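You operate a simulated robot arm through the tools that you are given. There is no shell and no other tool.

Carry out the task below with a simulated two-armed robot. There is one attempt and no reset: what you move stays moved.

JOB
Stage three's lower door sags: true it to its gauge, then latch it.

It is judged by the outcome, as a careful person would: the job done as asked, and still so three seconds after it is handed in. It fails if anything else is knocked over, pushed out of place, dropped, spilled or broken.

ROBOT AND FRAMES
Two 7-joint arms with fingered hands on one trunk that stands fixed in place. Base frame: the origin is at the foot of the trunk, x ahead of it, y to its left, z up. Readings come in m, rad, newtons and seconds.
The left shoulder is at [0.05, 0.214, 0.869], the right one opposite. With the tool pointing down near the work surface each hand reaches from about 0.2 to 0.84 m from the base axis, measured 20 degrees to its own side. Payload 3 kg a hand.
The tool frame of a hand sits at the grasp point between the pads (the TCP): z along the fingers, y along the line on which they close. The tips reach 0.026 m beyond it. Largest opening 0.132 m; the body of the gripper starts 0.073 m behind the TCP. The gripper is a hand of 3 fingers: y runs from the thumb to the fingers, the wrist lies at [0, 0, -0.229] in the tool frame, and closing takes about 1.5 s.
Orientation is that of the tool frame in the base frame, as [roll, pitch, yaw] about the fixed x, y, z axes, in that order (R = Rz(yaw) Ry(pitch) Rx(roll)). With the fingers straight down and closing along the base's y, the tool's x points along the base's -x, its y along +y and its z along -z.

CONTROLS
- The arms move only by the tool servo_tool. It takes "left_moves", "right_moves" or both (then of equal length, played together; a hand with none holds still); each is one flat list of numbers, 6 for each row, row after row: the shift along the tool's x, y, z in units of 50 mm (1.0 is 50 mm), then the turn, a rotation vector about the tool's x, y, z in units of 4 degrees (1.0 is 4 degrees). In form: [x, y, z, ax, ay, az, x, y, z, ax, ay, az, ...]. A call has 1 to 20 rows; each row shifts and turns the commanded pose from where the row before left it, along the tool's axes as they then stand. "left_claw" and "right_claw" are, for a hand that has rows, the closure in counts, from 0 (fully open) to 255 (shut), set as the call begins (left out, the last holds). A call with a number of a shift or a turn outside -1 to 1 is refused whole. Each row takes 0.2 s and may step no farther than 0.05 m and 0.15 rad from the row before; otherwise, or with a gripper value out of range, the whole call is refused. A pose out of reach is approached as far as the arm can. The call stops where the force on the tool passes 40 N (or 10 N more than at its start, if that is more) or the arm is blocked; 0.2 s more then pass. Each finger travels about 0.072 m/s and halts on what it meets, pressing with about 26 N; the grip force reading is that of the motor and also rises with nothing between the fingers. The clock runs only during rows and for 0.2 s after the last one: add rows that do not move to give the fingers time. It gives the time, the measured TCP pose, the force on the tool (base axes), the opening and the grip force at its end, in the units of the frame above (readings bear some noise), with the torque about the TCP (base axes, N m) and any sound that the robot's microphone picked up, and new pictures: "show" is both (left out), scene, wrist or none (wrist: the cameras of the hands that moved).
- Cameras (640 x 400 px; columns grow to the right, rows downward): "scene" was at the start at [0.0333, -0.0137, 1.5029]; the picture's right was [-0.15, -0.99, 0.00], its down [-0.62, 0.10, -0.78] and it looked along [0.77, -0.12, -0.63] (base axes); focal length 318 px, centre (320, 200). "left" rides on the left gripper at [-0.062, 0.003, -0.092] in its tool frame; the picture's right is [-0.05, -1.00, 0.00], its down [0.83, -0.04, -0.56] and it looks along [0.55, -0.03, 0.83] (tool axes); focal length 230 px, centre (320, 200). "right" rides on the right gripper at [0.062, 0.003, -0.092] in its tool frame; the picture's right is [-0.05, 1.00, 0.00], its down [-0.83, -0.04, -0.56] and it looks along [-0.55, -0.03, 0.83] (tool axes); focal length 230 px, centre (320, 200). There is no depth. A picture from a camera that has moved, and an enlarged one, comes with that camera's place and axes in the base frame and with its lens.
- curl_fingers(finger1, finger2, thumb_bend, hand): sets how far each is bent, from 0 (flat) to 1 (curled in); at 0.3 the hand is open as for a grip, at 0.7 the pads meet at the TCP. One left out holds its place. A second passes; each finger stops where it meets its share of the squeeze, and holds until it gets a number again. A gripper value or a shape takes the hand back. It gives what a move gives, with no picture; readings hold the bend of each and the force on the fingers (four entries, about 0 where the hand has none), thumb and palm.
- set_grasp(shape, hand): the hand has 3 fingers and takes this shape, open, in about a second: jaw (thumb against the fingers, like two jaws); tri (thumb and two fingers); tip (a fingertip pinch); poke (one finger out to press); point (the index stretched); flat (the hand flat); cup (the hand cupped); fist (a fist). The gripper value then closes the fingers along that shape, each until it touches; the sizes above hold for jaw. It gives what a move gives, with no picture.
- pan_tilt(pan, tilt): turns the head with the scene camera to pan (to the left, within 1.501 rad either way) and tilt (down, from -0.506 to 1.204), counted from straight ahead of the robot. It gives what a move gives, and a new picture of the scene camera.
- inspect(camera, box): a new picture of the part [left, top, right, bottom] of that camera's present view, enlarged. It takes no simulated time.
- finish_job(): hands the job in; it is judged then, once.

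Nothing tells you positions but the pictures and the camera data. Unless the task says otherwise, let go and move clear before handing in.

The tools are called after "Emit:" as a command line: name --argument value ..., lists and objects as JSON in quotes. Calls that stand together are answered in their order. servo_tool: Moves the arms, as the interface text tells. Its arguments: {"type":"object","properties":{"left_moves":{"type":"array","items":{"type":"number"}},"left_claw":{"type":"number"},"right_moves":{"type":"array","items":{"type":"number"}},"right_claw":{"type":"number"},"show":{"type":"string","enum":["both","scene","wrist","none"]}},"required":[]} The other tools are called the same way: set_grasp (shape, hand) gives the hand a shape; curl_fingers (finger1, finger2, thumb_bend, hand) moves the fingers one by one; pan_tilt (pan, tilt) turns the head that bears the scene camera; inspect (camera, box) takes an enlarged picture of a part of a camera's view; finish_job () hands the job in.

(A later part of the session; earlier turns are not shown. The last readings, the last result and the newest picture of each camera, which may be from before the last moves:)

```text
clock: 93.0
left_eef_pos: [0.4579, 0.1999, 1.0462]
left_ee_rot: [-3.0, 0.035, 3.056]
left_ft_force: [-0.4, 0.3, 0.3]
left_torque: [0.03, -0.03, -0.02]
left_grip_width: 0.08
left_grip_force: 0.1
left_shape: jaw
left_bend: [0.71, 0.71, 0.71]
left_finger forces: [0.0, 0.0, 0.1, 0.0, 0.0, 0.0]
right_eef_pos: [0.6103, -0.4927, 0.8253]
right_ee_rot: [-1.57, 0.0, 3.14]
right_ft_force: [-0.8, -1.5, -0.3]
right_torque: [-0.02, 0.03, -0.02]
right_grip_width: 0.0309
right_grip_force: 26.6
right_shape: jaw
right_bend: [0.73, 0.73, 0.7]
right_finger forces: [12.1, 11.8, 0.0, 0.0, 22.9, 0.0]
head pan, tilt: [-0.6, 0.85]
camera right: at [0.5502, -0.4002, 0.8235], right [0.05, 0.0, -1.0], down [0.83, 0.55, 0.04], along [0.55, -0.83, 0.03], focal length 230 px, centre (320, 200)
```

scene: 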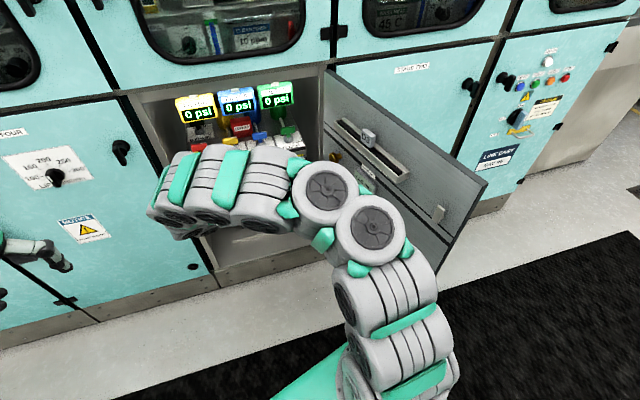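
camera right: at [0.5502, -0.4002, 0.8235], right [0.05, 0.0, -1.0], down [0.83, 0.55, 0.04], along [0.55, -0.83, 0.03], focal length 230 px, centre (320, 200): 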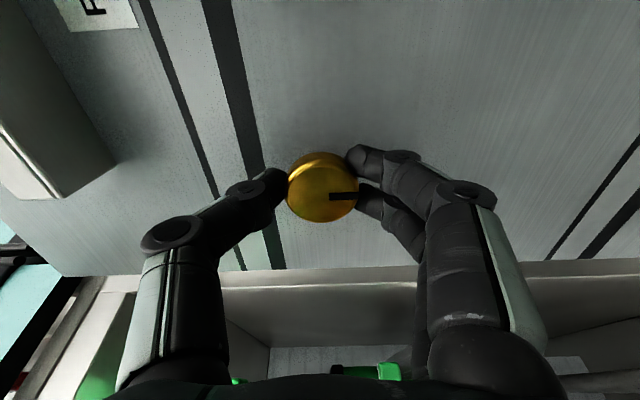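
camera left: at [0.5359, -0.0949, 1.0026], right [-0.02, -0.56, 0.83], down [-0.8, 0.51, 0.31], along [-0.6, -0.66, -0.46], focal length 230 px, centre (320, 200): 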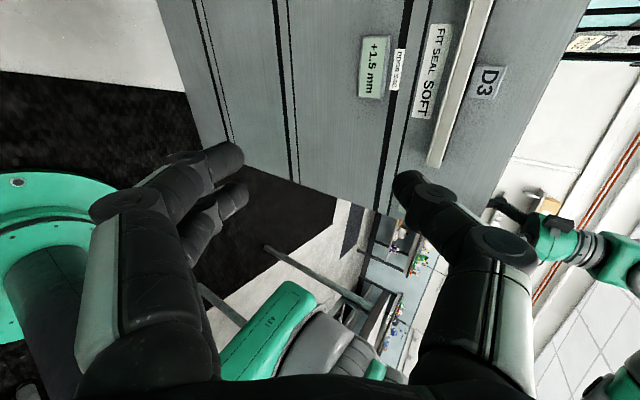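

The knob is gripped cleanly. I'll check whether the gauge is visible to the head camera from here.

Emit:
inspect --camera "scene" --box '[310, 110, 420, 210]'

```text
4.00 times, centred on (365, 160) of scene
camera zoom: at [0.013, -0.0449, 1.4888], right [-0.56, -0.83, 0.0], down [-0.62, 0.42, -0.66], along [0.54, -0.37, -0.75], focal length 1270 px, centre (140, 360)
```

zoom: 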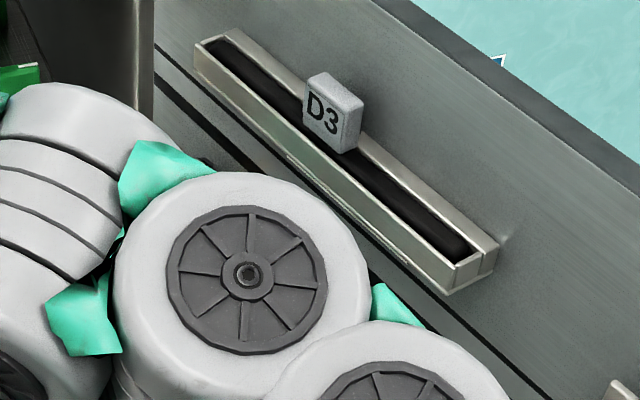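

The arm hides the gauge from the head, but as the hand rolls its own camera will swing to where it can see the gauge. I'll turn the knob clockwise 40° and watch the torque.

Emit:
servo_tool --right_moves '[0, 0, 0, 0, 0, 1, 0, 0, 0, 0, 0, 1, 0, 0, 0, 0, 0, 1, 0, 0, 0, 0, 0, 1, 0, 0, 0, 0, 0, 1, 0, 0, 0, 0, 0, 1, 0, 0, 0, 0, 0, 1, 0, 0, 0, 0, 0, 1, 0, 0, 0, 0, 0, 1, 0, 0, 0, 0, 0, 1]' --show "wrist"

```text
clock: 95.2
left_eef_pos: [0.4592, 0.1994, 1.0448]
left_ee_rot: [-2.998, 0.035, 3.056]
left_ft_force: [0.1, -0.3, -0.5]
left_torque: [-0.02, -0.04, 0.02]
left_grip_width: 0.0796
left_grip_force: 0.1
left_shape: jaw
left_bend: [0.71, 0.71, 0.71]
left_finger forces: [0.1, 0.0, 0.0, 0.1, 0.0, 0.0]
right_eef_pos: [0.611, -0.4934, 0.8253]
right_ee_rot: [-1.569, 0.698, 3.138]
right_ft_force: [-1.5, 3.3, -11.0]
right_torque: [0.13, 0.06, -0.05]
right_grip_width: 0.0309
right_grip_force: 25.9
right_shape: jaw
right_bend: [0.73, 0.73, 0.7]
right_finger forces: [16.8, 14.1, 0.0, 0.0, 22.9, 0.0]
head pan, tilt: [-0.6, 0.85]
camera right: at [0.5662, -0.4009, 0.7843], right [0.68, 0.0, -0.73], down [0.61, 0.55, 0.57], along [0.4, -0.83, 0.38], focal length 230 px, centre (320, 200)
```

right: 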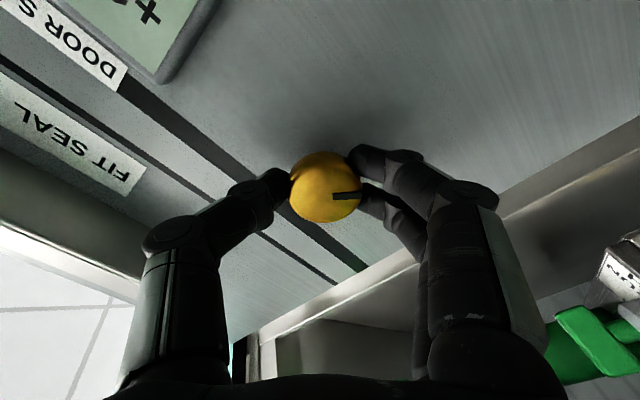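

The knob turns with the hand smoothly and the gauge is coming into view at upper left. I'll continue another 40°.

Emit:
servo_tool --right_moves '[0, 0, 0, 0, 0, 1, 0, 0, 0, 0, 0, 1, 0, 0, 0, 0, 0, 1, 0, 0, 0, 0, 0, 1, 0, 0, 0, 0, 0, 1, 0, 0, 0, 0, 0, 1, 0, 0, 0, 0, 0, 1, 0, 0, 0, 0, 0, 1, 0, 0, 0, 0, 0, 1, 0, 0, 0, 0, 0, 1]' --show "wrist"

```text
clock: 97.4
left_eef_pos: [0.4584, 0.1991, 1.0463]
left_ee_rot: [-2.997, 0.035, 3.058]
left_ft_force: [-0.2, -0.3, -1.2]
left_torque: [0.0, -0.03, -0.01]
left_grip_width: 0.08
left_grip_force: 0.2
left_shape: jaw
left_bend: [0.71, 0.71, 0.71]
left_finger forces: [0.0, 0.0, 0.0, 0.0, 0.0, 0.0]
right_eef_pos: [0.6105, -0.4927, 0.8251]
right_ee_rot: [-1.585, 1.397, 3.123]
right_ft_force: [-3.6, 4.6, -35.3]
right_torque: [0.55, 0.08, -0.13]
right_grip_width: 0.0309
right_grip_force: 26.2
right_shape: jaw
right_bend: [0.73, 0.73, 0.7]
right_finger forces: [21.5, 10.2, 0.0, 0.0, 27.7, 0.0]
head pan, tilt: [-0.6, 0.85]
camera right: at [0.6041, -0.4011, 0.7647], right [0.99, 0.0, -0.12], down [0.1, 0.55, 0.83], along [0.06, -0.83, 0.55], focal length 230 px, centre (320, 200)
```

right: 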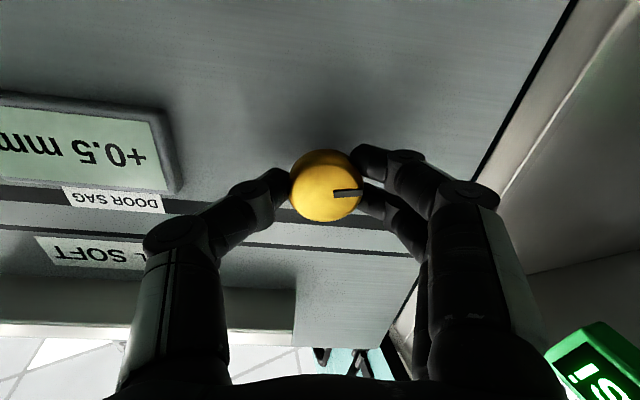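

The gauge now reads +0.5 mm, so clockwise is right: about 1 mm per 80°. I'll zoom to confirm, then ease the downward load.

Emit:
inspect --camera "right" --box '[0, 80, 190, 220]'

Emit:
servo_tool --right_moves '[0.03, 0.005, 0, 0, 0, 0, 0, 0, 0, 0, 0, 0]' --show "none"

```text
2.86 times, centred on (95, 150) of right
camera zoom: at [0.6041, -0.4011, 0.7647], right [0.99, 0.0, -0.12], down [0.1, 0.55, 0.83], along [0.06, -0.83, 0.55], focal length 657 px, centre (963, 343)
```

zoom: 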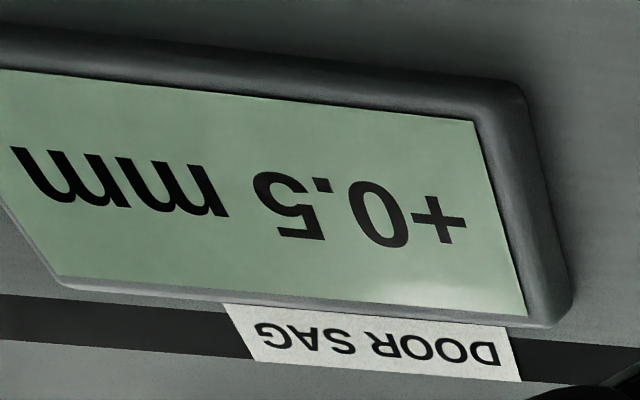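

```text
clock: 98.0
left_eef_pos: [0.4594, 0.1995, 1.0461]
left_ee_rot: [-2.999, 0.034, 3.058]
left_ft_force: [-0.3, -0.1, -0.1]
left_torque: [0.02, 0.01, -0.02]
left_grip_width: 0.0803
left_grip_force: 0.1
left_shape: jaw
left_bend: [0.71, 0.71, 0.71]
left_finger forces: [0.0, 0.1, 0.1, 0.1, 0.1, 0.0]
right_eef_pos: [0.6115, -0.4932, 0.825]
right_ee_rot: [-1.571, 1.397, 3.138]
right_ft_force: [-6.0, 6.4, -24.7]
right_torque: [0.39, 0.05, -0.18]
right_grip_width: 0.031
right_grip_force: 26.2
right_shape: jaw
right_bend: [0.73, 0.73, 0.7]
right_finger forces: [17.9, 11.0, 0.0, 0.0, 28.3, 0.1]
head pan, tilt: [-0.6, 0.85]
```

I'll turn on in small steps, reading the gauge as I go.

Emit:
servo_tool --right_moves '[0.02, 0, 0, 0, 0, 1, 0, 0, 0, 0, 0, 1, 0, 0, 0, 0, 0, 1, 0, 0, 0, 0, 0, 1, 0, 0, 0, 0, 0, 1]' --show "wrist"

Emit:
inspect --camera "right" --box '[0, 60, 200, 240]'

```text
clock: 99.2
left_eef_pos: [0.4584, 0.2014, 1.0461]
left_ee_rot: [-2.999, 0.035, 3.058]
left_ft_force: [-0.7, -0.1, 0.5]
left_torque: [0.01, 0.0, 0.0]
left_grip_width: 0.0801
left_grip_force: 0.1
left_shape: jaw
left_bend: [0.71, 0.71, 0.71]
left_finger forces: [0.0, 0.0, 0.0, 0.0, 0.1, 0.0]
right_eef_pos: [0.6128, -0.4925, 0.8216]
right_ee_rot: [1.572, 1.395, -0.004]
right_ft_force: [3.8, 1.1, -18.1]
right_torque: [0.28, 0.06, 0.04]
right_grip_width: 0.031
right_grip_force: 26.2
right_shape: jaw
right_bend: [0.73, 0.73, 0.7]
right_finger forces: [17.6, 12.5, 0.1, 0.1, 26.1, 0.0]
head pan, tilt: [-0.6, 0.85]
camera right: at [0.6259, -0.4014, 0.7641], right [0.97, 0.0, 0.23], down [-0.19, 0.56, 0.81], along [-0.13, -0.83, 0.54], focal length 230 px, centre (320, 200)
```

right: 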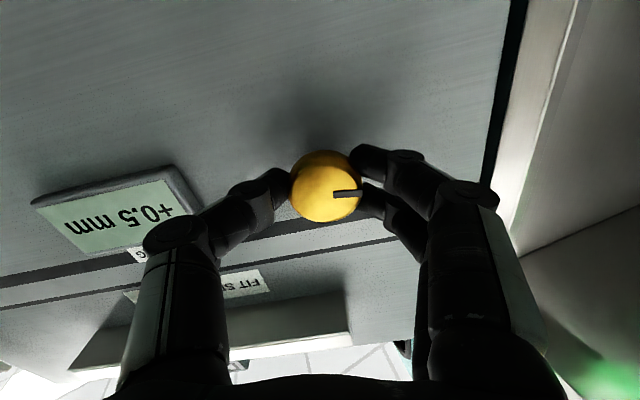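

```text
2.22 times, centred on (100, 150) of right
camera zoom: at [0.6259, -0.4014, 0.7641], right [0.97, 0.0, 0.23], down [-0.19, 0.56, 0.81], along [-0.13, -0.83, 0.54], focal length 511 px, centre (809, 311)
```

zoom: 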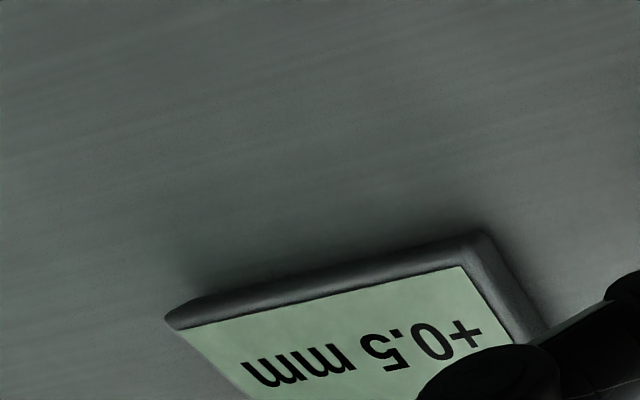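

Still +0.5 at 100°, so the readout moves in 0.5 mm steps. I'll go on in small increments to find exactly where it turns to zero.

Emit:
servo_tool --right_moves '[0.01, 0, 0, 0, 0, 1, 0, 0, 0, 0, 0, 1]' --show "wrist"

Emit:
inspect --camera "right" --box '[20, 160, 220, 280]'

```text
clock: 99.8
left_eef_pos: [0.4591, 0.2005, 1.0456]
left_ee_rot: [-2.998, 0.034, 3.058]
left_ft_force: [1.2, -0.6, 0.4]
left_torque: [0.0, -0.03, -0.03]
left_grip_width: 0.0802
left_grip_force: 0.0
left_shape: jaw
left_bend: [0.71, 0.71, 0.71]
left_finger forces: [0.0, 0.0, 0.1, 0.1, 0.0, 0.0]
right_eef_pos: [0.6126, -0.4922, 0.8229]
right_ee_rot: [1.571, 1.256, -0.003]
right_ft_force: [11.5, -3.0, -16.0]
right_torque: [0.28, 0.04, 0.15]
right_grip_width: 0.0308
right_grip_force: 25.6
right_shape: jaw
right_bend: [0.73, 0.73, 0.7]
right_finger forces: [19.0, 13.4, 0.0, 0.0, 23.1, 0.0]
head pan, tilt: [-0.6, 0.85]
camera right: at [0.634, -0.4012, 0.7664], right [0.93, 0.0, 0.36], down [-0.3, 0.56, 0.78], along [-0.2, -0.83, 0.52], focal length 230 px, centre (320, 200)
```

right: 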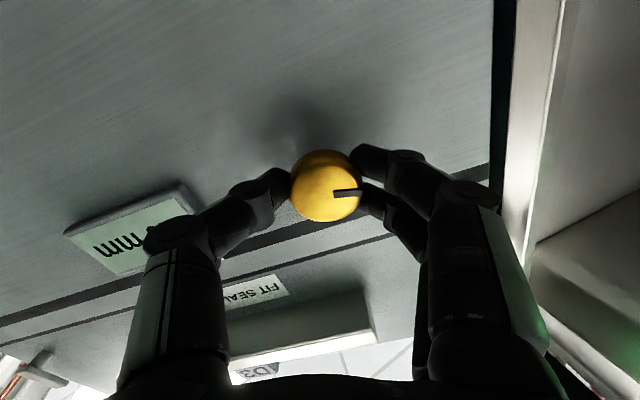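

```text
3.20 times, centred on (120, 220) of right
camera zoom: at [0.634, -0.4012, 0.7664], right [0.93, 0.0, 0.36], down [-0.3, 0.56, 0.78], along [-0.2, -0.83, 0.52], focal length 736 px, centre (960, 136)
```

zoom: 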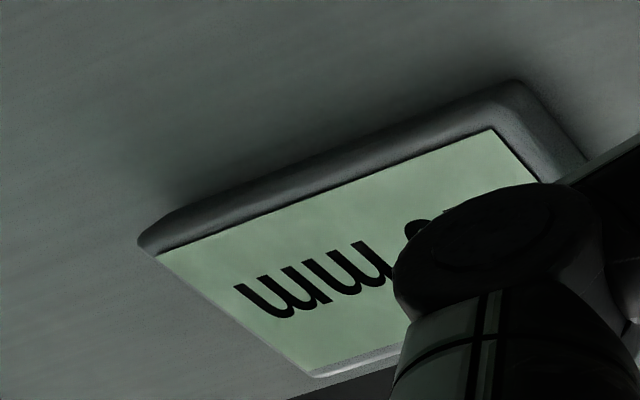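

The thumb now hides the digits. From the readings the rate is roughly 90° per mm, so zero should be near 135°. I'll turn to 135°, then open the fingers and look.

Emit:
servo_tool --right_moves '[0, 0, 0, 0, 0, 1, 0, 0, 0, 0, 0, 1, 0, 0, 0, 0, 0, 1, 0, 0, 0, 0, 0, 1, 0, 0, 0, 0, 0, 1, 0, 0, 0, 0, 0, 1, 0, 0, 0, 0, 0, 0.75]' --show "wrist"

Emit:
inspect --camera "right" --box '[60, 180, 340, 360]'

```text
clock: 101.4
left_eef_pos: [0.4605, 0.199, 1.046]
left_ee_rot: [-2.997, 0.035, 3.058]
left_ft_force: [0.2, 0.1, 0.2]
left_torque: [0.0, 0.02, 0.01]
left_grip_width: 0.08
left_grip_force: 0.0
left_shape: jaw
left_bend: [0.71, 0.71, 0.71]
left_finger forces: [0.1, 0.0, 0.0, 0.1, 0.1, 0.0]
right_eef_pos: [0.6126, -0.4927, 0.8224]
right_ee_rot: [1.57, 0.783, -0.002]
right_ft_force: [30.6, -12.7, -19.3]
right_torque: [0.33, 0.14, 0.57]
right_grip_width: 0.0303
right_grip_force: 26.0
right_shape: jaw
right_bend: [0.72, 0.73, 0.7]
right_finger forces: [22.2, 10.6, 0.0, 0.0, 20.7, 0.1]
head pan, tilt: [-0.6, 0.85]
camera right: at [0.6579, -0.4008, 0.7826], right [0.67, 0.0, 0.74], down [-0.62, 0.56, 0.56], along [-0.41, -0.83, 0.37], focal length 230 px, centre (320, 200)
```

right: 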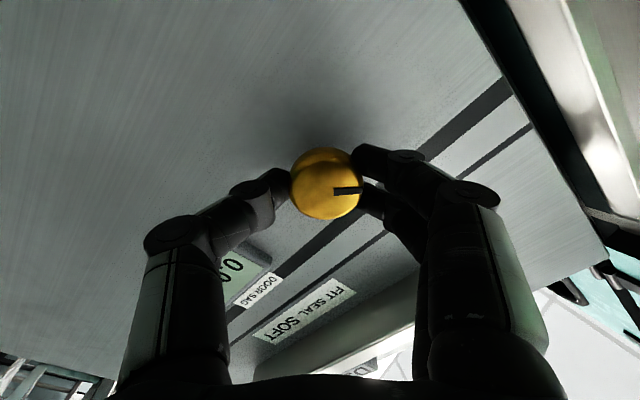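

```text
2.22 times, centred on (200, 270) of right
camera zoom: at [0.6579, -0.4008, 0.7826], right [0.67, 0.0, 0.74], down [-0.62, 0.56, 0.56], along [-0.41, -0.83, 0.37], focal length 511 px, centre (587, 44)
```

zoom: 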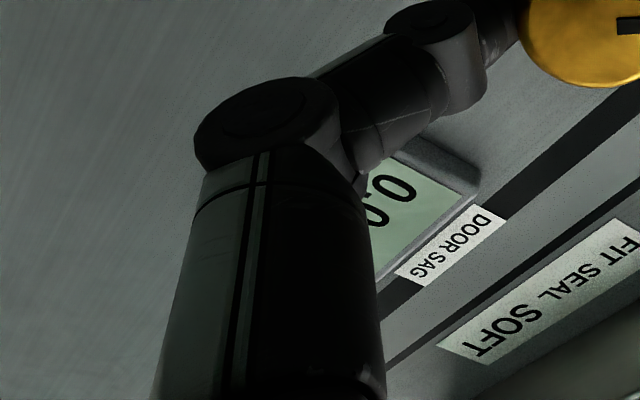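

It now reads 0.0 mm. To be sure I'm centred and not on the border, I'll relieve the side load and turn slightly further in small steps, watching the readout.

Emit:
servo_tool --right_moves '[0.035, 0.007, 0.01, 0, 0, 0, 0, 0, 0, 0, 0, 1]' --show "none"

Emit:
inspect --camera "right" --box '[160, 200, 340, 330]'

```text
clock: 102.0
left_eef_pos: [0.4592, 0.1993, 1.047]
left_ee_rot: [-2.998, 0.034, 3.057]
left_ft_force: [-0.4, -0.2, 0.2]
left_torque: [-0.02, 0.0, 0.01]
left_grip_width: 0.0799
left_grip_force: 0.1
left_shape: jaw
left_bend: [0.71, 0.71, 0.71]
left_finger forces: [0.1, 0.1, 0.1, 0.0, 0.1, 0.0]
right_eef_pos: [0.6117, -0.4936, 0.8221]
right_ee_rot: [1.572, 0.716, -0.004]
right_ft_force: [18.5, -6.3, -12.0]
right_torque: [0.11, 0.08, 0.34]
right_grip_width: 0.0302
right_grip_force: 25.8
right_shape: jaw
right_bend: [0.72, 0.73, 0.7]
right_finger forces: [17.8, 12.2, 0.0, 0.0, 22.7, 0.1]
head pan, tilt: [-0.6, 0.85]
```

```text
3.08 times, centred on (250, 265) of right
camera zoom: at [0.6613, -0.402, 0.7854], right [0.62, 0.0, 0.79], down [-0.65, 0.56, 0.51], along [-0.44, -0.83, 0.34], focal length 708 px, centre (535, 0)
```

zoom: 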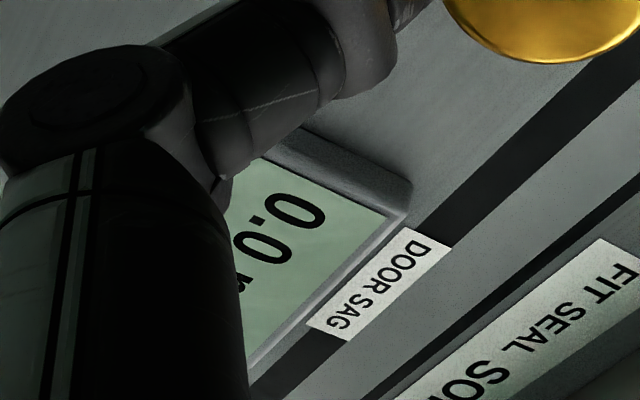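

Reads 0.0 at 139°. Turning on 8° more to find the far edge of the zero band.

Emit:
servo_tool --right_moves '[0.01, 0.01, 0.01, 0, 0, 1, 0.01, 0.01, 0, 0, 0, 1]' --show "none"

Emit:
inspect --camera "right" --box '[180, 200, 360, 330]'

```text
clock: 102.6
left_eef_pos: [0.4588, 0.1993, 1.0448]
left_ee_rot: [-2.998, 0.035, 3.055]
left_ft_force: [-0.5, 0.1, 0.2]
left_torque: [-0.02, 0.02, 0.02]
left_grip_width: 0.08
left_grip_force: 0.1
left_shape: jaw
left_bend: [0.71, 0.71, 0.71]
left_finger forces: [0.0, 0.1, 0.0, 0.1, 0.0, 0.0]
right_eef_pos: [0.6134, -0.4949, 0.8225]
right_ee_rot: [1.568, 0.576, -0.007]
right_ft_force: [4.4, 0.7, -3.4]
right_torque: [0.06, 0.03, 0.09]
right_grip_width: 0.0307
right_grip_force: 25.8
right_shape: jaw
right_bend: [0.73, 0.73, 0.7]
right_finger forces: [15.2, 13.3, 0.0, 0.1, 25.4, 0.0]
head pan, tilt: [-0.6, 0.85]
```

```text
3.08 times, centred on (270, 265) of right
camera zoom: at [0.6672, -0.4029, 0.7923], right [0.5, 0.0, 0.87], down [-0.72, 0.56, 0.42], along [-0.49, -0.83, 0.28], focal length 708 px, centre (474, 0)
```

zoom: 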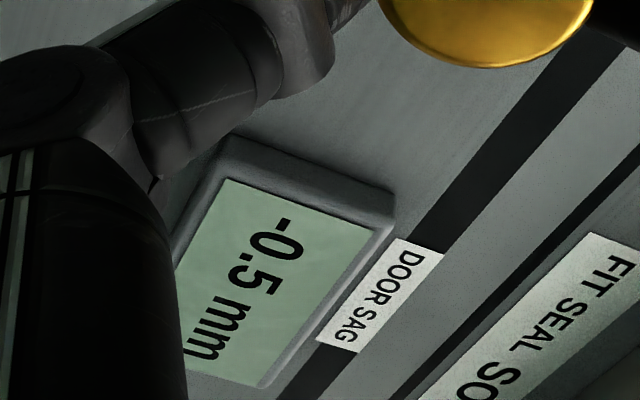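

At 147° it reads -0.5, so the zero band runs from about 101° to 141°, with its centre near 121°. I'll turn back 26° to sit at the middle.

Emit:
servo_tool --right_moves '[0, 0, 0, 0, 0, -1, 0, 0, 0, 0, 0, -1, 0, 0, 0, 0, 0, -1, 0, 0, 0, 0, 0, -1, 0, 0, 0, 0, 0, -1, 0, 0, 0, 0, 0, -1, 0, 0, 0, 0, 0, -0.5]' --show "wrist"

Emit:
inspect --camera "right" --box '[60, 180, 340, 330]'

```text
clock: 104.2
left_eef_pos: [0.4583, 0.1999, 1.0459]
left_ee_rot: [-2.998, 0.035, 3.058]
left_ft_force: [-0.6, 0.0, 0.5]
left_torque: [0.01, -0.05, 0.01]
left_grip_width: 0.0801
left_grip_force: 0.0
left_shape: jaw
left_bend: [0.71, 0.71, 0.71]
left_finger forces: [0.0, 0.0, 0.0, 0.0, 0.1, 0.1]
right_eef_pos: [0.6138, -0.4959, 0.8229]
right_ee_rot: [1.57, 1.031, -0.006]
right_ft_force: [-7.6, 0.5, 5.3]
right_torque: [-0.07, -0.02, -0.21]
right_grip_width: 0.0301
right_grip_force: 25.9
right_shape: jaw
right_bend: [0.73, 0.73, 0.7]
right_finger forces: [12.3, 14.5, 0.0, 0.1, 26.8, 0.0]
head pan, tilt: [-0.6, 0.85]
camera right: at [0.6481, -0.4027, 0.7722], right [0.83, 0.0, 0.56], down [-0.46, 0.56, 0.69], along [-0.31, -0.83, 0.46], focal length 230 px, centre (320, 200)
```

right: 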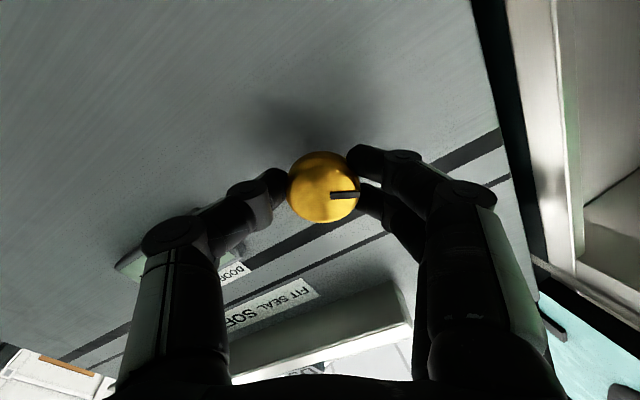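

```text
2.29 times, centred on (200, 255) of right
camera zoom: at [0.6481, -0.4027, 0.7722], right [0.83, 0.0, 0.56], down [-0.46, 0.56, 0.69], along [-0.31, -0.83, 0.46], focal length 526 px, centre (594, 74)
```

zoom: 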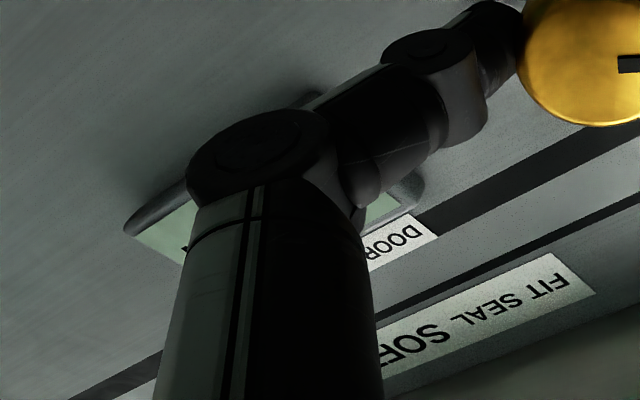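

The knob is back at 121°. I'll open the fingers without turning and back straight off, then read the gauge.

Emit:
servo_tool --right_moves '[0, 0, 0, 0, 0, 0, 0, 0, 0, 0, 0, 0, 0, 0, 0, 0, 0, 0, 0, 0, 0, 0, 0, 0, 0, 0, 0, 0, 0, 0]' --right_claw 100 --show "none"

Emit:
servo_tool --right_moves '[0, 0, -0.4, 0, 0, 0, 0, 0, -0.5, 0, 0, 0, 0, 0, -0.6, 0, 0, 0, 0, 0, -0.6, 0, 0, 0]' --show "wrist"

```text
clock: 105.4
left_eef_pos: [0.4584, 0.1997, 1.0455]
left_ee_rot: [-2.999, 0.034, 3.057]
left_ft_force: [-0.2, 0.4, 0.3]
left_torque: [0.03, 0.02, 0.02]
left_grip_width: 0.0799
left_grip_force: 0.0
left_shape: jaw
left_bend: [0.71, 0.71, 0.71]
left_finger forces: [0.0, 0.0, 0.0, 0.0, 0.0, 0.1]
right_eef_pos: [0.6143, -0.495, 0.8214]
right_ee_rot: [1.57, 1.03, -0.002]
right_ft_force: [-0.3, -0.4, 0.2]
right_torque: [0.02, -0.02, 0.0]
right_grip_width: 0.0797
right_grip_force: 0.1
right_shape: jaw
right_bend: [0.71, 0.71, 0.71]
right_finger forces: [0.1, 0.0, 0.0, 0.0, 0.1, 0.1]
head pan, tilt: [-0.6, 0.85]
```

```text
clock: 106.4
left_eef_pos: [0.4585, 0.1982, 1.0452]
left_ee_rot: [-2.998, 0.034, 3.059]
left_ft_force: [0.0, -0.5, 0.3]
left_torque: [-0.01, 0.01, 0.04]
left_grip_width: 0.08
left_grip_force: 0.1
left_shape: jaw
left_bend: [0.71, 0.71, 0.71]
left_finger forces: [0.0, 0.0, 0.0, 0.0, 0.1, 0.1]
right_eef_pos: [0.6146, -0.3877, 0.8234]
right_ee_rot: [1.571, 1.03, -0.004]
right_ft_force: [-0.7, 0.8, 0.3]
right_torque: [0.02, -0.02, -0.02]
right_grip_width: 0.0799
right_grip_force: 0.0
right_shape: jaw
right_bend: [0.71, 0.71, 0.71]
right_finger forces: [0.0, 0.1, 0.0, 0.0, 0.0, 0.0]
head pan, tilt: [-0.6, 0.85]
camera right: at [0.6488, -0.2964, 0.773], right [0.83, 0.0, 0.56], down [-0.46, 0.56, 0.69], along [-0.31, -0.83, 0.46], focal length 230 px, centre (320, 200)
```

right: 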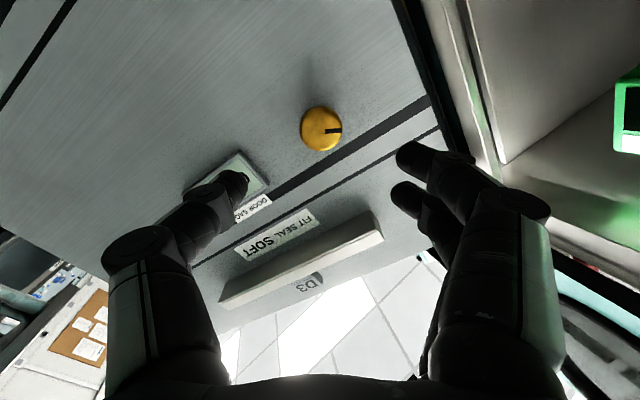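

The knob stayed put. I'll roll the hand back so its camera has a clear view of the gauge.

Emit:
servo_tool --right_moves '[0, 0, 0, 0, 0, -1, 0, 0, 0, 0, 0, -1, 0, 0, 0, 0, 0, -1, 0, 0, 0, 0, 0, -1, 0, 0, 0, 0, 0, -1, 0, 0, 0, 0, 0, -1, 0, 0, 0, 0, 0, -1, 0, 0, 0, 0, 0, -1, 0, 0, 0, 0, 0, -1, 0, 0, 0, 0, 0, -1]' --show "wrist"

Emit:
inspect --camera "right" --box '[60, 60, 360, 260]'

```text
clock: 108.6
left_eef_pos: [0.4581, 0.1994, 1.0464]
left_ee_rot: [-3.0, 0.035, 3.059]
left_ft_force: [0.7, -1.0, -1.0]
left_torque: [-0.04, 0.0, 0.0]
left_grip_width: 0.0803
left_grip_force: 0.1
left_shape: jaw
left_bend: [0.71, 0.71, 0.71]
left_finger forces: [0.0, 0.0, 0.1, 0.0, 0.1, 0.0]
right_eef_pos: [0.6154, -0.3891, 0.822]
right_ee_rot: [-1.571, 1.414, 3.137]
right_ft_force: [0.2, -0.1, 0.0]
right_torque: [0.02, 0.0, 0.03]
right_grip_width: 0.0799
right_grip_force: 0.1
right_shape: jaw
right_bend: [0.71, 0.71, 0.71]
right_finger forces: [0.1, 0.1, 0.1, 0.1, 0.0, 0.1]
head pan, tilt: [-0.6, 0.85]
camera right: at [0.6082, -0.2971, 0.7624], right [0.99, 0.0, -0.11], down [0.09, 0.55, 0.83], along [0.06, -0.83, 0.55], focal length 230 px, centre (320, 200)
```

right: 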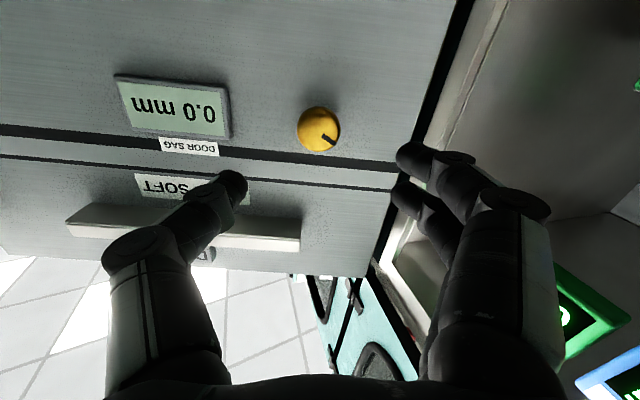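

```text
2.00 times, centred on (210, 160) of right
camera zoom: at [0.6082, -0.2971, 0.7624], right [0.99, 0.0, -0.11], down [0.09, 0.55, 0.83], along [0.06, -0.83, 0.55], focal length 460 px, centre (540, 280)
```

zoom: 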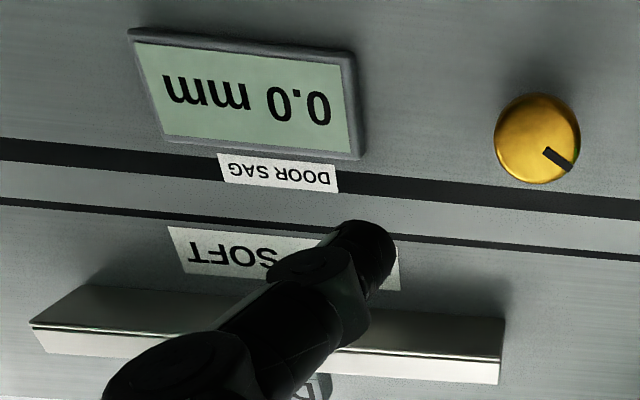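

The gauge reads 0.0 mm, so the door is trued. Now I'll bring the right hand back: unroll it first.

Emit:
servo_tool --right_moves '[0, 0, -0.1, 0, 0, -1, 0, 0, -0.1, 0, 0, -1, 0, 0, -0.1, 0, 0, -1, 0, 0, -0.1, 0, 0, -1, 0, 0, -0.1, 0, 0, -1, 0, 0, 0, 0, 0, -1, 0, 0, 0, 0, 0, -1, 0, 0, 0, 0, 0, -1, 0, 0, 0, 0, 0, -1, 0, 0, 0, 0, 0, -1, 0, 0, 0, 0, 0, -1, 0, 0, 0, 0, 0, -1, 0, 0, 0, 0, 0, -1, 0, 0, 0, 0, 0, -1, 0, 0, 0, 0, 0, -1, 0, 0, 0, 0, 0, -1, 0, 0, 0, 0, 0, -1, 0, 0, 0, 0, 0, -1, 0, 0, 0, 0, 0, -1, 0, 0, 0, 0, 0, -1]' --show "wrist"

```text
clock: 112.8
left_eef_pos: [0.4574, 0.1995, 1.0453]
left_ee_rot: [-2.998, 0.035, 3.057]
left_ft_force: [-0.9, 0.0, -0.2]
left_torque: [0.0, 0.0, 0.03]
left_grip_width: 0.0799
left_grip_force: 0.0
left_shape: jaw
left_bend: [0.71, 0.71, 0.71]
left_finger forces: [0.0, 0.0, 0.0, 0.1, 0.0, 0.1]
right_eef_pos: [0.6135, -0.364, 0.8212]
right_ee_rot: [-1.57, 0.016, 3.137]
right_ft_force: [-1.1, -1.2, 0.5]
right_torque: [-0.01, 0.02, -0.02]
right_grip_width: 0.0799
right_grip_force: 0.1
right_shape: jaw
right_bend: [0.71, 0.71, 0.71]
right_finger forces: [0.0, 0.1, 0.0, 0.0, 0.0, 0.0]
head pan, tilt: [-0.6, 0.85]
camera right: at [0.5531, -0.2718, 0.8188], right [0.07, 0.0, -1.0], down [0.83, 0.55, 0.06], along [0.55, -0.83, 0.04], focal length 230 px, centre (320, 200)
```

right: 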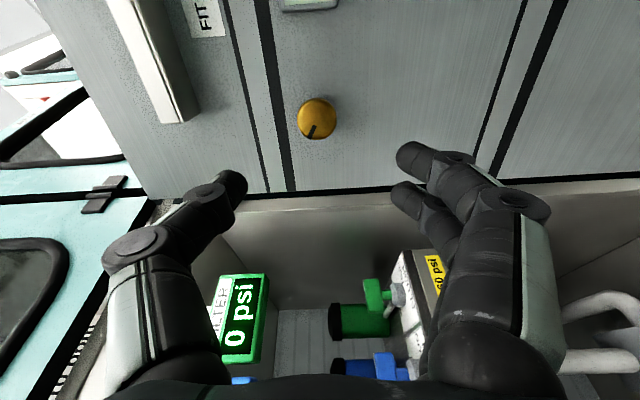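

Now I'll reverse the tilt, lifting the right hand back up to pointing down above the door's inner side.

Emit:
servo_tool --right_moves '[0.145, -0.316, -0.105, -1, 0, 0, 0.145, -0.308, -0.127, -1, 0, 0, 0.145, -0.299, -0.148, -1, 0, 0, 0.145, -0.288, -0.1685, -1, 0, 0, 0.145, -0.275, -0.188, -1, 0, 0, 0.145, -0.261, -0.207, -1, 0, 0, 0.145, -0.246, -0.225, -1, 0, 0, 0.145, -0.23, -0.241, -1, 0, 0, 0.145, -0.213, -0.257, -1, 0, 0, 0.145, -0.194, -0.271, -1, 0, 0, 0.145, -0.175, -0.284, -1, 0, 0, 0.145, -0.155, -0.295, -1, 0, 0, 0.145, -0.134, -0.305, -1, 0, 0, 0.145, -0.112, -0.314, -1, 0, 0, 0.145, -0.09, -0.321, -1, 0, 0, 0.145, -0.067, -0.3265, -1, 0, 0, 0.145, -0.044, -0.33, -1, 0, 0, 0.145, -0.021, -0.333, -1, 0, 0, 0.145, 0.002, -0.333, -1, 0, 0, 0.145, 0.025, -0.332, -1, 0, 0]' --right_claw 0 --show "none"

Emit:
servo_tool --right_moves '[0.145, 0.0485, -0.33, -1, 0, 0, 0.145, 0.0713, -0.326, -1, 0, 0, 0.07, 0.04, -0.16, -0.5, 0, 0]' --show "both"

```text
clock: 117.0
left_eef_pos: [0.459, 0.1982, 1.046]
left_ee_rot: [-2.998, 0.036, 3.058]
left_ft_force: [0.1, 0.0, 0.3]
left_torque: [-0.04, 0.0, 0.02]
left_grip_width: 0.0799
left_grip_force: 0.0
left_shape: jaw
left_bend: [0.71, 0.71, 0.71]
left_finger forces: [0.0, 0.0, 0.1, 0.1, 0.0, 0.1]
right_eef_pos: [0.4642, -0.2581, 1.1357]
right_ee_rot: [-2.97, 0.018, 3.139]
right_ft_force: [-0.1, -0.9, 0.1]
right_torque: [0.02, -0.02, -0.03]
right_grip_width: 0.1317
right_grip_force: 0.0
right_shape: jaw
right_bend: [0.3, 0.3, 0.3]
right_finger forces: [0.1, 0.1, 0.0, 0.0, 0.0, 0.1]
head pan, tilt: [-0.6, 0.85]
```

```text
clock: 117.8
left_eef_pos: [0.4593, 0.1995, 1.0464]
left_ee_rot: [-2.996, 0.035, 3.059]
left_ft_force: [-0.6, 0.0, 0.3]
left_torque: [-0.02, -0.04, 0.02]
left_grip_width: 0.0801
left_grip_force: 0.2
left_shape: jaw
left_bend: [0.71, 0.71, 0.71]
left_finger forces: [0.0, 0.0, 0.1, 0.0, 0.0, 0.0]
right_eef_pos: [0.4462, -0.2456, 1.1751]
right_ee_rot: [3.141, 0.016, 3.139]
right_ft_force: [-0.2, 0.0, 0.2]
right_torque: [0.0, -0.01, 0.02]
right_grip_width: 0.132
right_grip_force: 0.0
right_shape: jaw
right_bend: [0.3, 0.3, 0.3]
right_finger forces: [0.1, 0.0, 0.0, 0.1, 0.1, 0.0]
head pan, tilt: [-0.6, 0.85]
camera right: at [0.3833, -0.2431, 1.2677], right [0.06, 1.0, 0.0], down [0.82, -0.05, 0.57], along [0.57, -0.03, -0.82], focal length 230 px, centre (320, 200)
```

scene: 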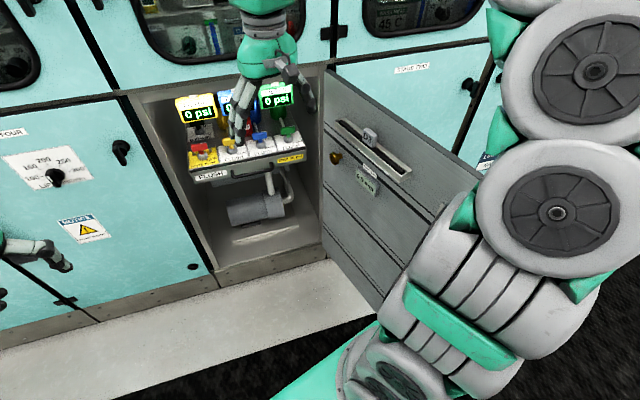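
right: 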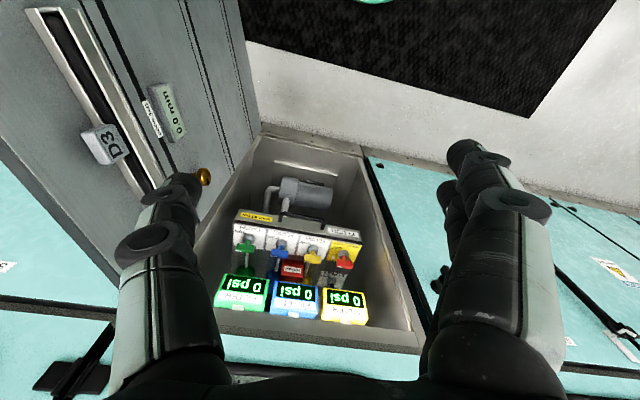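

Gauge still 0.0. I'll carry the right hand back over the door's top edge near the free end, and shift the left hand a bit further left to stay clear.

Emit:
servo_tool --right_moves '[0.512, -0.7225, 0, 0, 0, 0, 0.512, -0.7225, 0, 0, 0, 0, 0.512, -0.7225, 0, 0, 0, 0, 0.512, -0.7225, 0, 0, 0, 0, 0.512, -0.7225, 0, 0, 0, 0, 0.512, -0.7225, 0, 0, 0, 0, 0.512, -0.7225, 0, 0, 0, -1, 0.45, -0.79, 0, 0, 0, -1]' --left_moves '[0.1, 0.3, 0, 0, 0, 0, 0.1, 0.3, 0, 0, 0, 0, 0.1, 0.3, 0, 0, 0, 0, 0.1, 0.3, 0, 0, 0, 0, 0.1, 0.3, 0, 0, 0, 0, 0.1, 0.3, 0, 0, 0, 0, 0, 0, 0, 0, 0, 0, 0, 0, 0, 0, 0, 0]' --show "both"

```text
clock: 119.6
left_eef_pos: [0.4362, 0.2927, 1.0318]
left_ee_rot: [-3.001, 0.036, 3.057]
left_ft_force: [-0.1, -0.1, 0.3]
left_torque: [0.06, -0.01, 0.03]
left_grip_width: 0.0799
left_grip_force: 0.0
left_shape: jaw
left_bend: [0.71, 0.71, 0.71]
left_finger forces: [0.0, 0.0, 0.0, 0.1, 0.0, 0.0]
right_eef_pos: [0.2475, -0.539, 1.1729]
right_ee_rot: [-3.141, 0.016, -3.004]
right_ft_force: [0.0, -0.3, -0.1]
right_torque: [0.07, 0.01, 0.04]
right_grip_width: 0.1319
right_grip_force: 0.0
right_shape: jaw
right_bend: [0.3, 0.3, 0.3]
right_finger forces: [0.0, 0.0, 0.0, 0.0, 0.1, 0.0]
head pan, tilt: [-0.6, 0.85]
camera right: at [0.1845, -0.5449, 1.2648], right [-0.09, 1.0, 0.0], down [0.82, 0.07, 0.57], along [0.57, 0.05, -0.82], focal length 230 px, centre (320, 200)
camera left: at [0.494, 0.303, 1.1252], right [-0.04, -0.99, 0.14], down [-0.84, 0.11, 0.53], along [-0.54, -0.1, -0.84], focal length 230 px, centre (320, 200)
```

scene: 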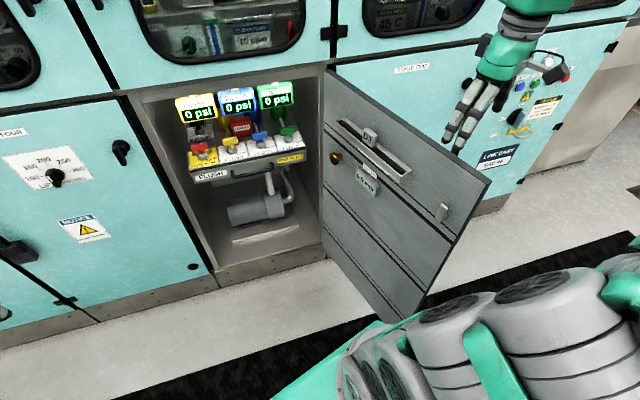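
right: 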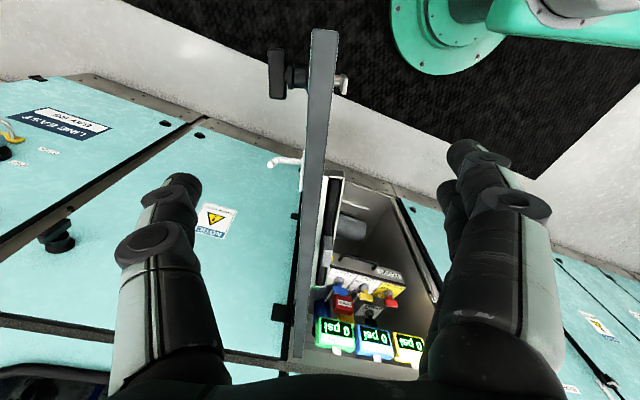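
left: 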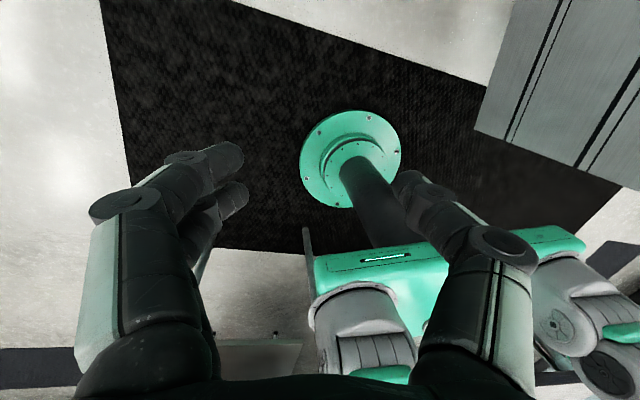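

The edge is centred under the right hand as before. I'll descend and cage the edge.

Emit:
servo_tool --right_moves '[0, 0, 0.6, 0, 0, 0, 0, 0, 0.6, 0, 0, 0, 0, 0, 0.6, 0, 0, 0, 0, 0, 0.5, 0, 0, 0]' --show "wrist"

Emit:
servo_tool --right_moves '[0, 0, 0, 0, 0, 0, 0, 0, 0, 0, 0, 0, 0, 0, 0, 0, 0, 0, 0, 0, 0, 0, 0, 0]' --right_claw 140 --show "wrist"

```text
clock: 120.6
left_eef_pos: [0.4347, 0.2934, 1.0325]
left_ee_rot: [-2.997, 0.035, 3.06]
left_ft_force: [-0.1, 0.0, 0.0]
left_torque: [-0.02, -0.01, 0.02]
left_grip_width: 0.0798
left_grip_force: 0.0
left_shape: jaw
left_bend: [0.71, 0.71, 0.71]
left_finger forces: [0.0, 0.0, 0.0, 0.0, 0.1, 0.1]
right_eef_pos: [0.2499, -0.5389, 1.057]
right_ee_rot: [-3.138, 0.017, -3.007]
right_ft_force: [-0.1, 0.6, 0.0]
right_torque: [0.01, 0.0, -0.01]
right_grip_width: 0.1319
right_grip_force: 0.1
right_shape: jaw
right_bend: [0.3, 0.3, 0.3]
right_finger forces: [0.0, 0.0, 0.0, 0.0, 0.1, 0.0]
head pan, tilt: [-0.6, 0.85]
camera right: at [0.1864, -0.5447, 1.1491], right [-0.08, 1.0, 0.0], down [0.82, 0.07, 0.57], along [0.57, 0.05, -0.82], focal length 230 px, centre (320, 200)
```

right: 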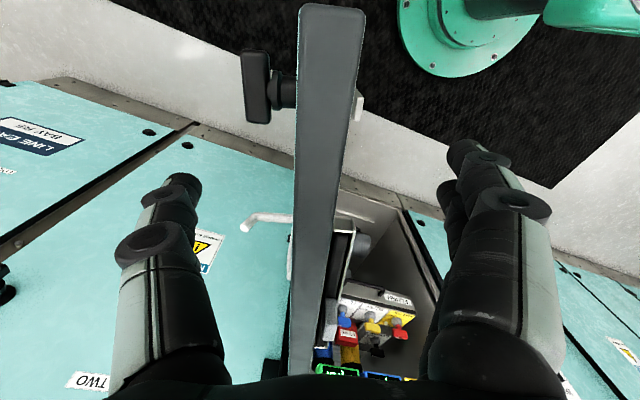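

```text
clock: 121.6
left_eef_pos: [0.4345, 0.2931, 1.0325]
left_ee_rot: [-2.998, 0.035, 3.058]
left_ft_force: [0.1, -0.2, 1.1]
left_torque: [-0.01, -0.02, 0.01]
left_grip_width: 0.0797
left_grip_force: 0.0
left_shape: jaw
left_bend: [0.71, 0.71, 0.71]
left_finger forces: [0.0, 0.1, 0.1, 0.0, 0.0, 0.1]
right_eef_pos: [0.2496, -0.5385, 1.0568]
right_ee_rot: [-3.141, 0.017, -3.007]
right_ft_force: [-0.1, 0.7, -0.5]
right_torque: [-0.01, -0.01, 0.01]
right_grip_width: 0.06
right_grip_force: 0.0
right_shape: jaw
right_bend: [0.73, 0.73, 0.7]
right_finger forces: [0.0, 0.0, 0.0, 0.0, 0.0, 0.0]
head pan, tilt: [-0.6, 0.85]
camera right: at [0.1866, -0.5445, 1.1493], right [-0.08, 1.0, 0.0], down [0.82, 0.07, 0.57], along [0.57, 0.05, -0.82], focal length 230 px, centre (320, 200)
```

right: 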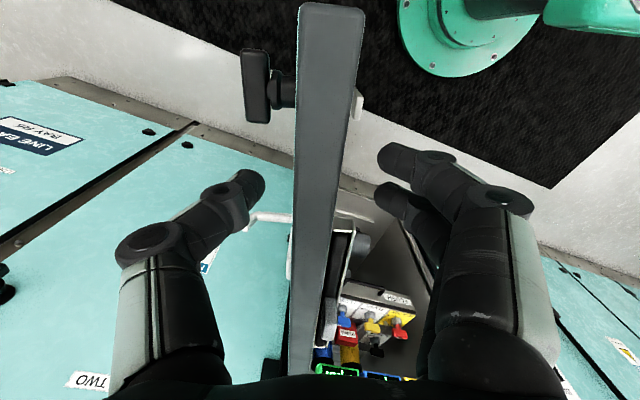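

Caged. I'll swing the door back toward closed along its arc, ten steps first.

Emit:
servo_tool --right_moves '[-0.157, 0.618, 0, 0, 0, 1, -0.157, 0.618, 0, 0, 0, 1, -0.157, 0.618, 0, 0, 0, 1, -0.157, 0.618, 0, 0, 0, 1, -0.157, 0.618, 0, 0, 0, 1, -0.157, 0.618, 0, 0, 0, 1, -0.157, 0.618, 0, 0, 0, 1, -0.157, 0.618, 0, 0, 0, 1, -0.157, 0.618, 0, 0, 0, 1, -0.157, 0.618, 0, 0, 0, 1]' --show "both"

```text
clock: 123.8
left_eef_pos: [0.4344, 0.2925, 1.0325]
left_ee_rot: [-2.999, 0.035, 3.059]
left_ft_force: [0.6, 0.3, -0.2]
left_torque: [-0.02, 0.03, -0.01]
left_grip_width: 0.0799
left_grip_force: 0.0
left_shape: jaw
left_bend: [0.71, 0.71, 0.71]
left_finger forces: [0.0, 0.0, 0.0, 0.1, 0.1, 0.0]
right_eef_pos: [0.3788, -0.2533, 1.059]
right_ee_rot: [3.134, 0.015, 2.578]
right_ft_force: [0.2, 0.2, -0.4]
right_torque: [-0.03, 0.03, 0.01]
right_grip_width: 0.0601
right_grip_force: 0.0
right_shape: jaw
right_bend: [0.73, 0.73, 0.7]
right_finger forces: [0.1, 0.0, 0.1, 0.0, 0.0, 0.0]
head pan, tilt: [-0.6, 0.85]
camera right: at [0.326, -0.2183, 1.1516], right [0.58, 0.82, 0.01], down [0.67, -0.48, 0.57], along [0.47, -0.32, -0.82], focal length 230 px, centre (320, 200)
```

scene: 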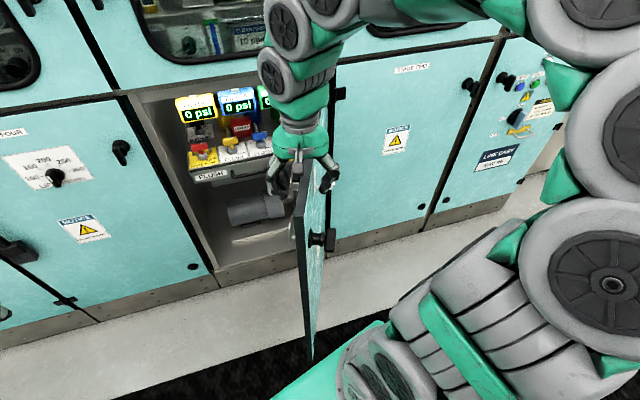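
right: 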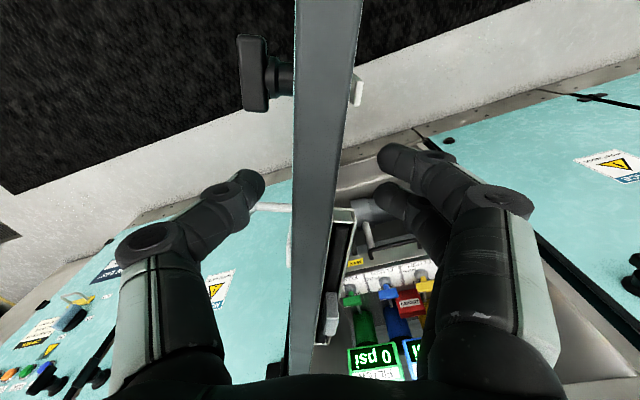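

Closing nicely, now about 65°. Continuing.

Emit:
servo_tool --right_moves '[-0.157, 0.618, 0, 0, 0, 1, -0.157, 0.618, 0, 0, 0, 1, -0.157, 0.618, 0, 0, 0, 1, -0.157, 0.618, 0, 0, 0, 1, -0.157, 0.618, 0, 0, 0, 1, -0.157, 0.618, 0, 0, 0, 1, -0.157, 0.618, 0, 0, 0, 1]' --show "both"

```text
clock: 125.4
left_eef_pos: [0.4352, 0.2927, 1.0333]
left_ee_rot: [-2.999, 0.034, 3.058]
left_ft_force: [0.0, -0.1, -0.2]
left_torque: [0.0, 0.06, -0.01]
left_grip_width: 0.0802
left_grip_force: 0.1
left_shape: jaw
left_bend: [0.71, 0.71, 0.71]
left_finger forces: [0.0, 0.1, 0.1, 0.1, 0.1, 0.0]
right_eef_pos: [0.5655, -0.139, 1.0627]
right_ee_rot: [3.126, 0.01, 2.092]
right_ft_force: [1.1, -0.1, 0.1]
right_torque: [-0.02, 0.04, 0.03]
right_grip_width: 0.06
right_grip_force: 0.0
right_shape: jaw
right_bend: [0.73, 0.73, 0.7]
right_finger forces: [0.1, 0.0, 0.0, 0.1, 0.0, 0.1]
head pan, tilt: [-0.6, 0.85]
camera right: at [0.5368, -0.0842, 1.1557], right [0.89, 0.45, 0.02], down [0.36, -0.74, 0.56], along [0.27, -0.5, -0.83], focal length 230 px, centre (320, 200)
```

scene: 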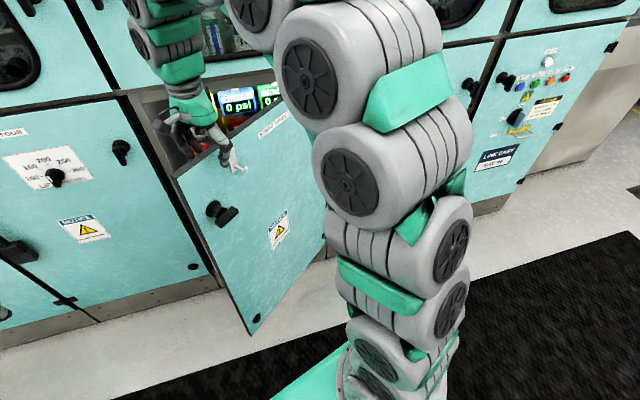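
right: 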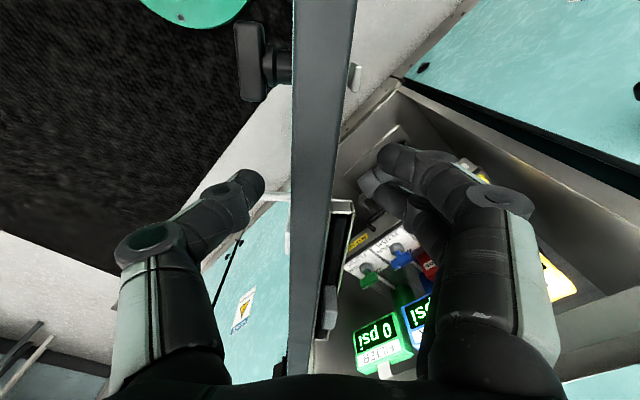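

About 37° now. Three more steps, then I'll release and hand over to the left hand.

Emit:
servo_tool --right_moves '[-0.157, 0.618, 0, 0, 0, 1, -0.157, 0.618, 0, 0, 0, 1, -0.157, 0.618, 0, 0, 0, 1]' --show "scene"

```text
clock: 126.2
left_eef_pos: [0.4361, 0.2931, 1.0318]
left_ee_rot: [-2.998, 0.034, 3.058]
left_ft_force: [-0.4, -0.6, 0.3]
left_torque: [0.01, 0.0, 0.02]
left_grip_width: 0.08
left_grip_force: 0.0
left_shape: jaw
left_bend: [0.71, 0.71, 0.71]
left_finger forces: [0.1, 0.1, 0.0, 0.0, 0.0, 0.0]
right_eef_pos: [0.66, -0.12, 1.0645]
right_ee_rot: [3.125, 0.004, 1.878]
right_ft_force: [-0.7, 0.9, 0.6]
right_torque: [-0.04, 0.01, 0.04]
right_grip_width: 0.06
right_grip_force: 0.0
right_shape: jaw
right_bend: [0.73, 0.73, 0.7]
right_finger forces: [0.1, 0.1, 0.1, 0.0, 0.0, 0.0]
head pan, tilt: [-0.6, 0.85]
```

scene: 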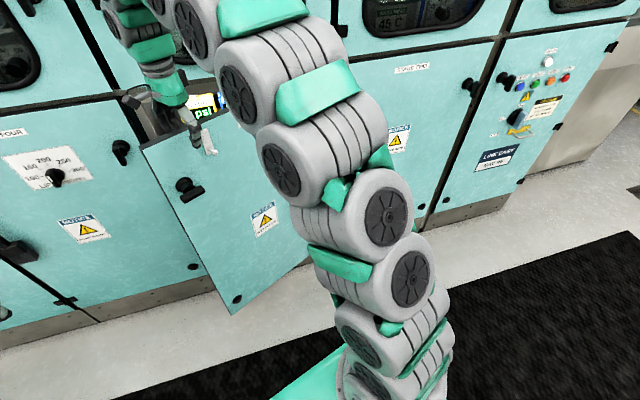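

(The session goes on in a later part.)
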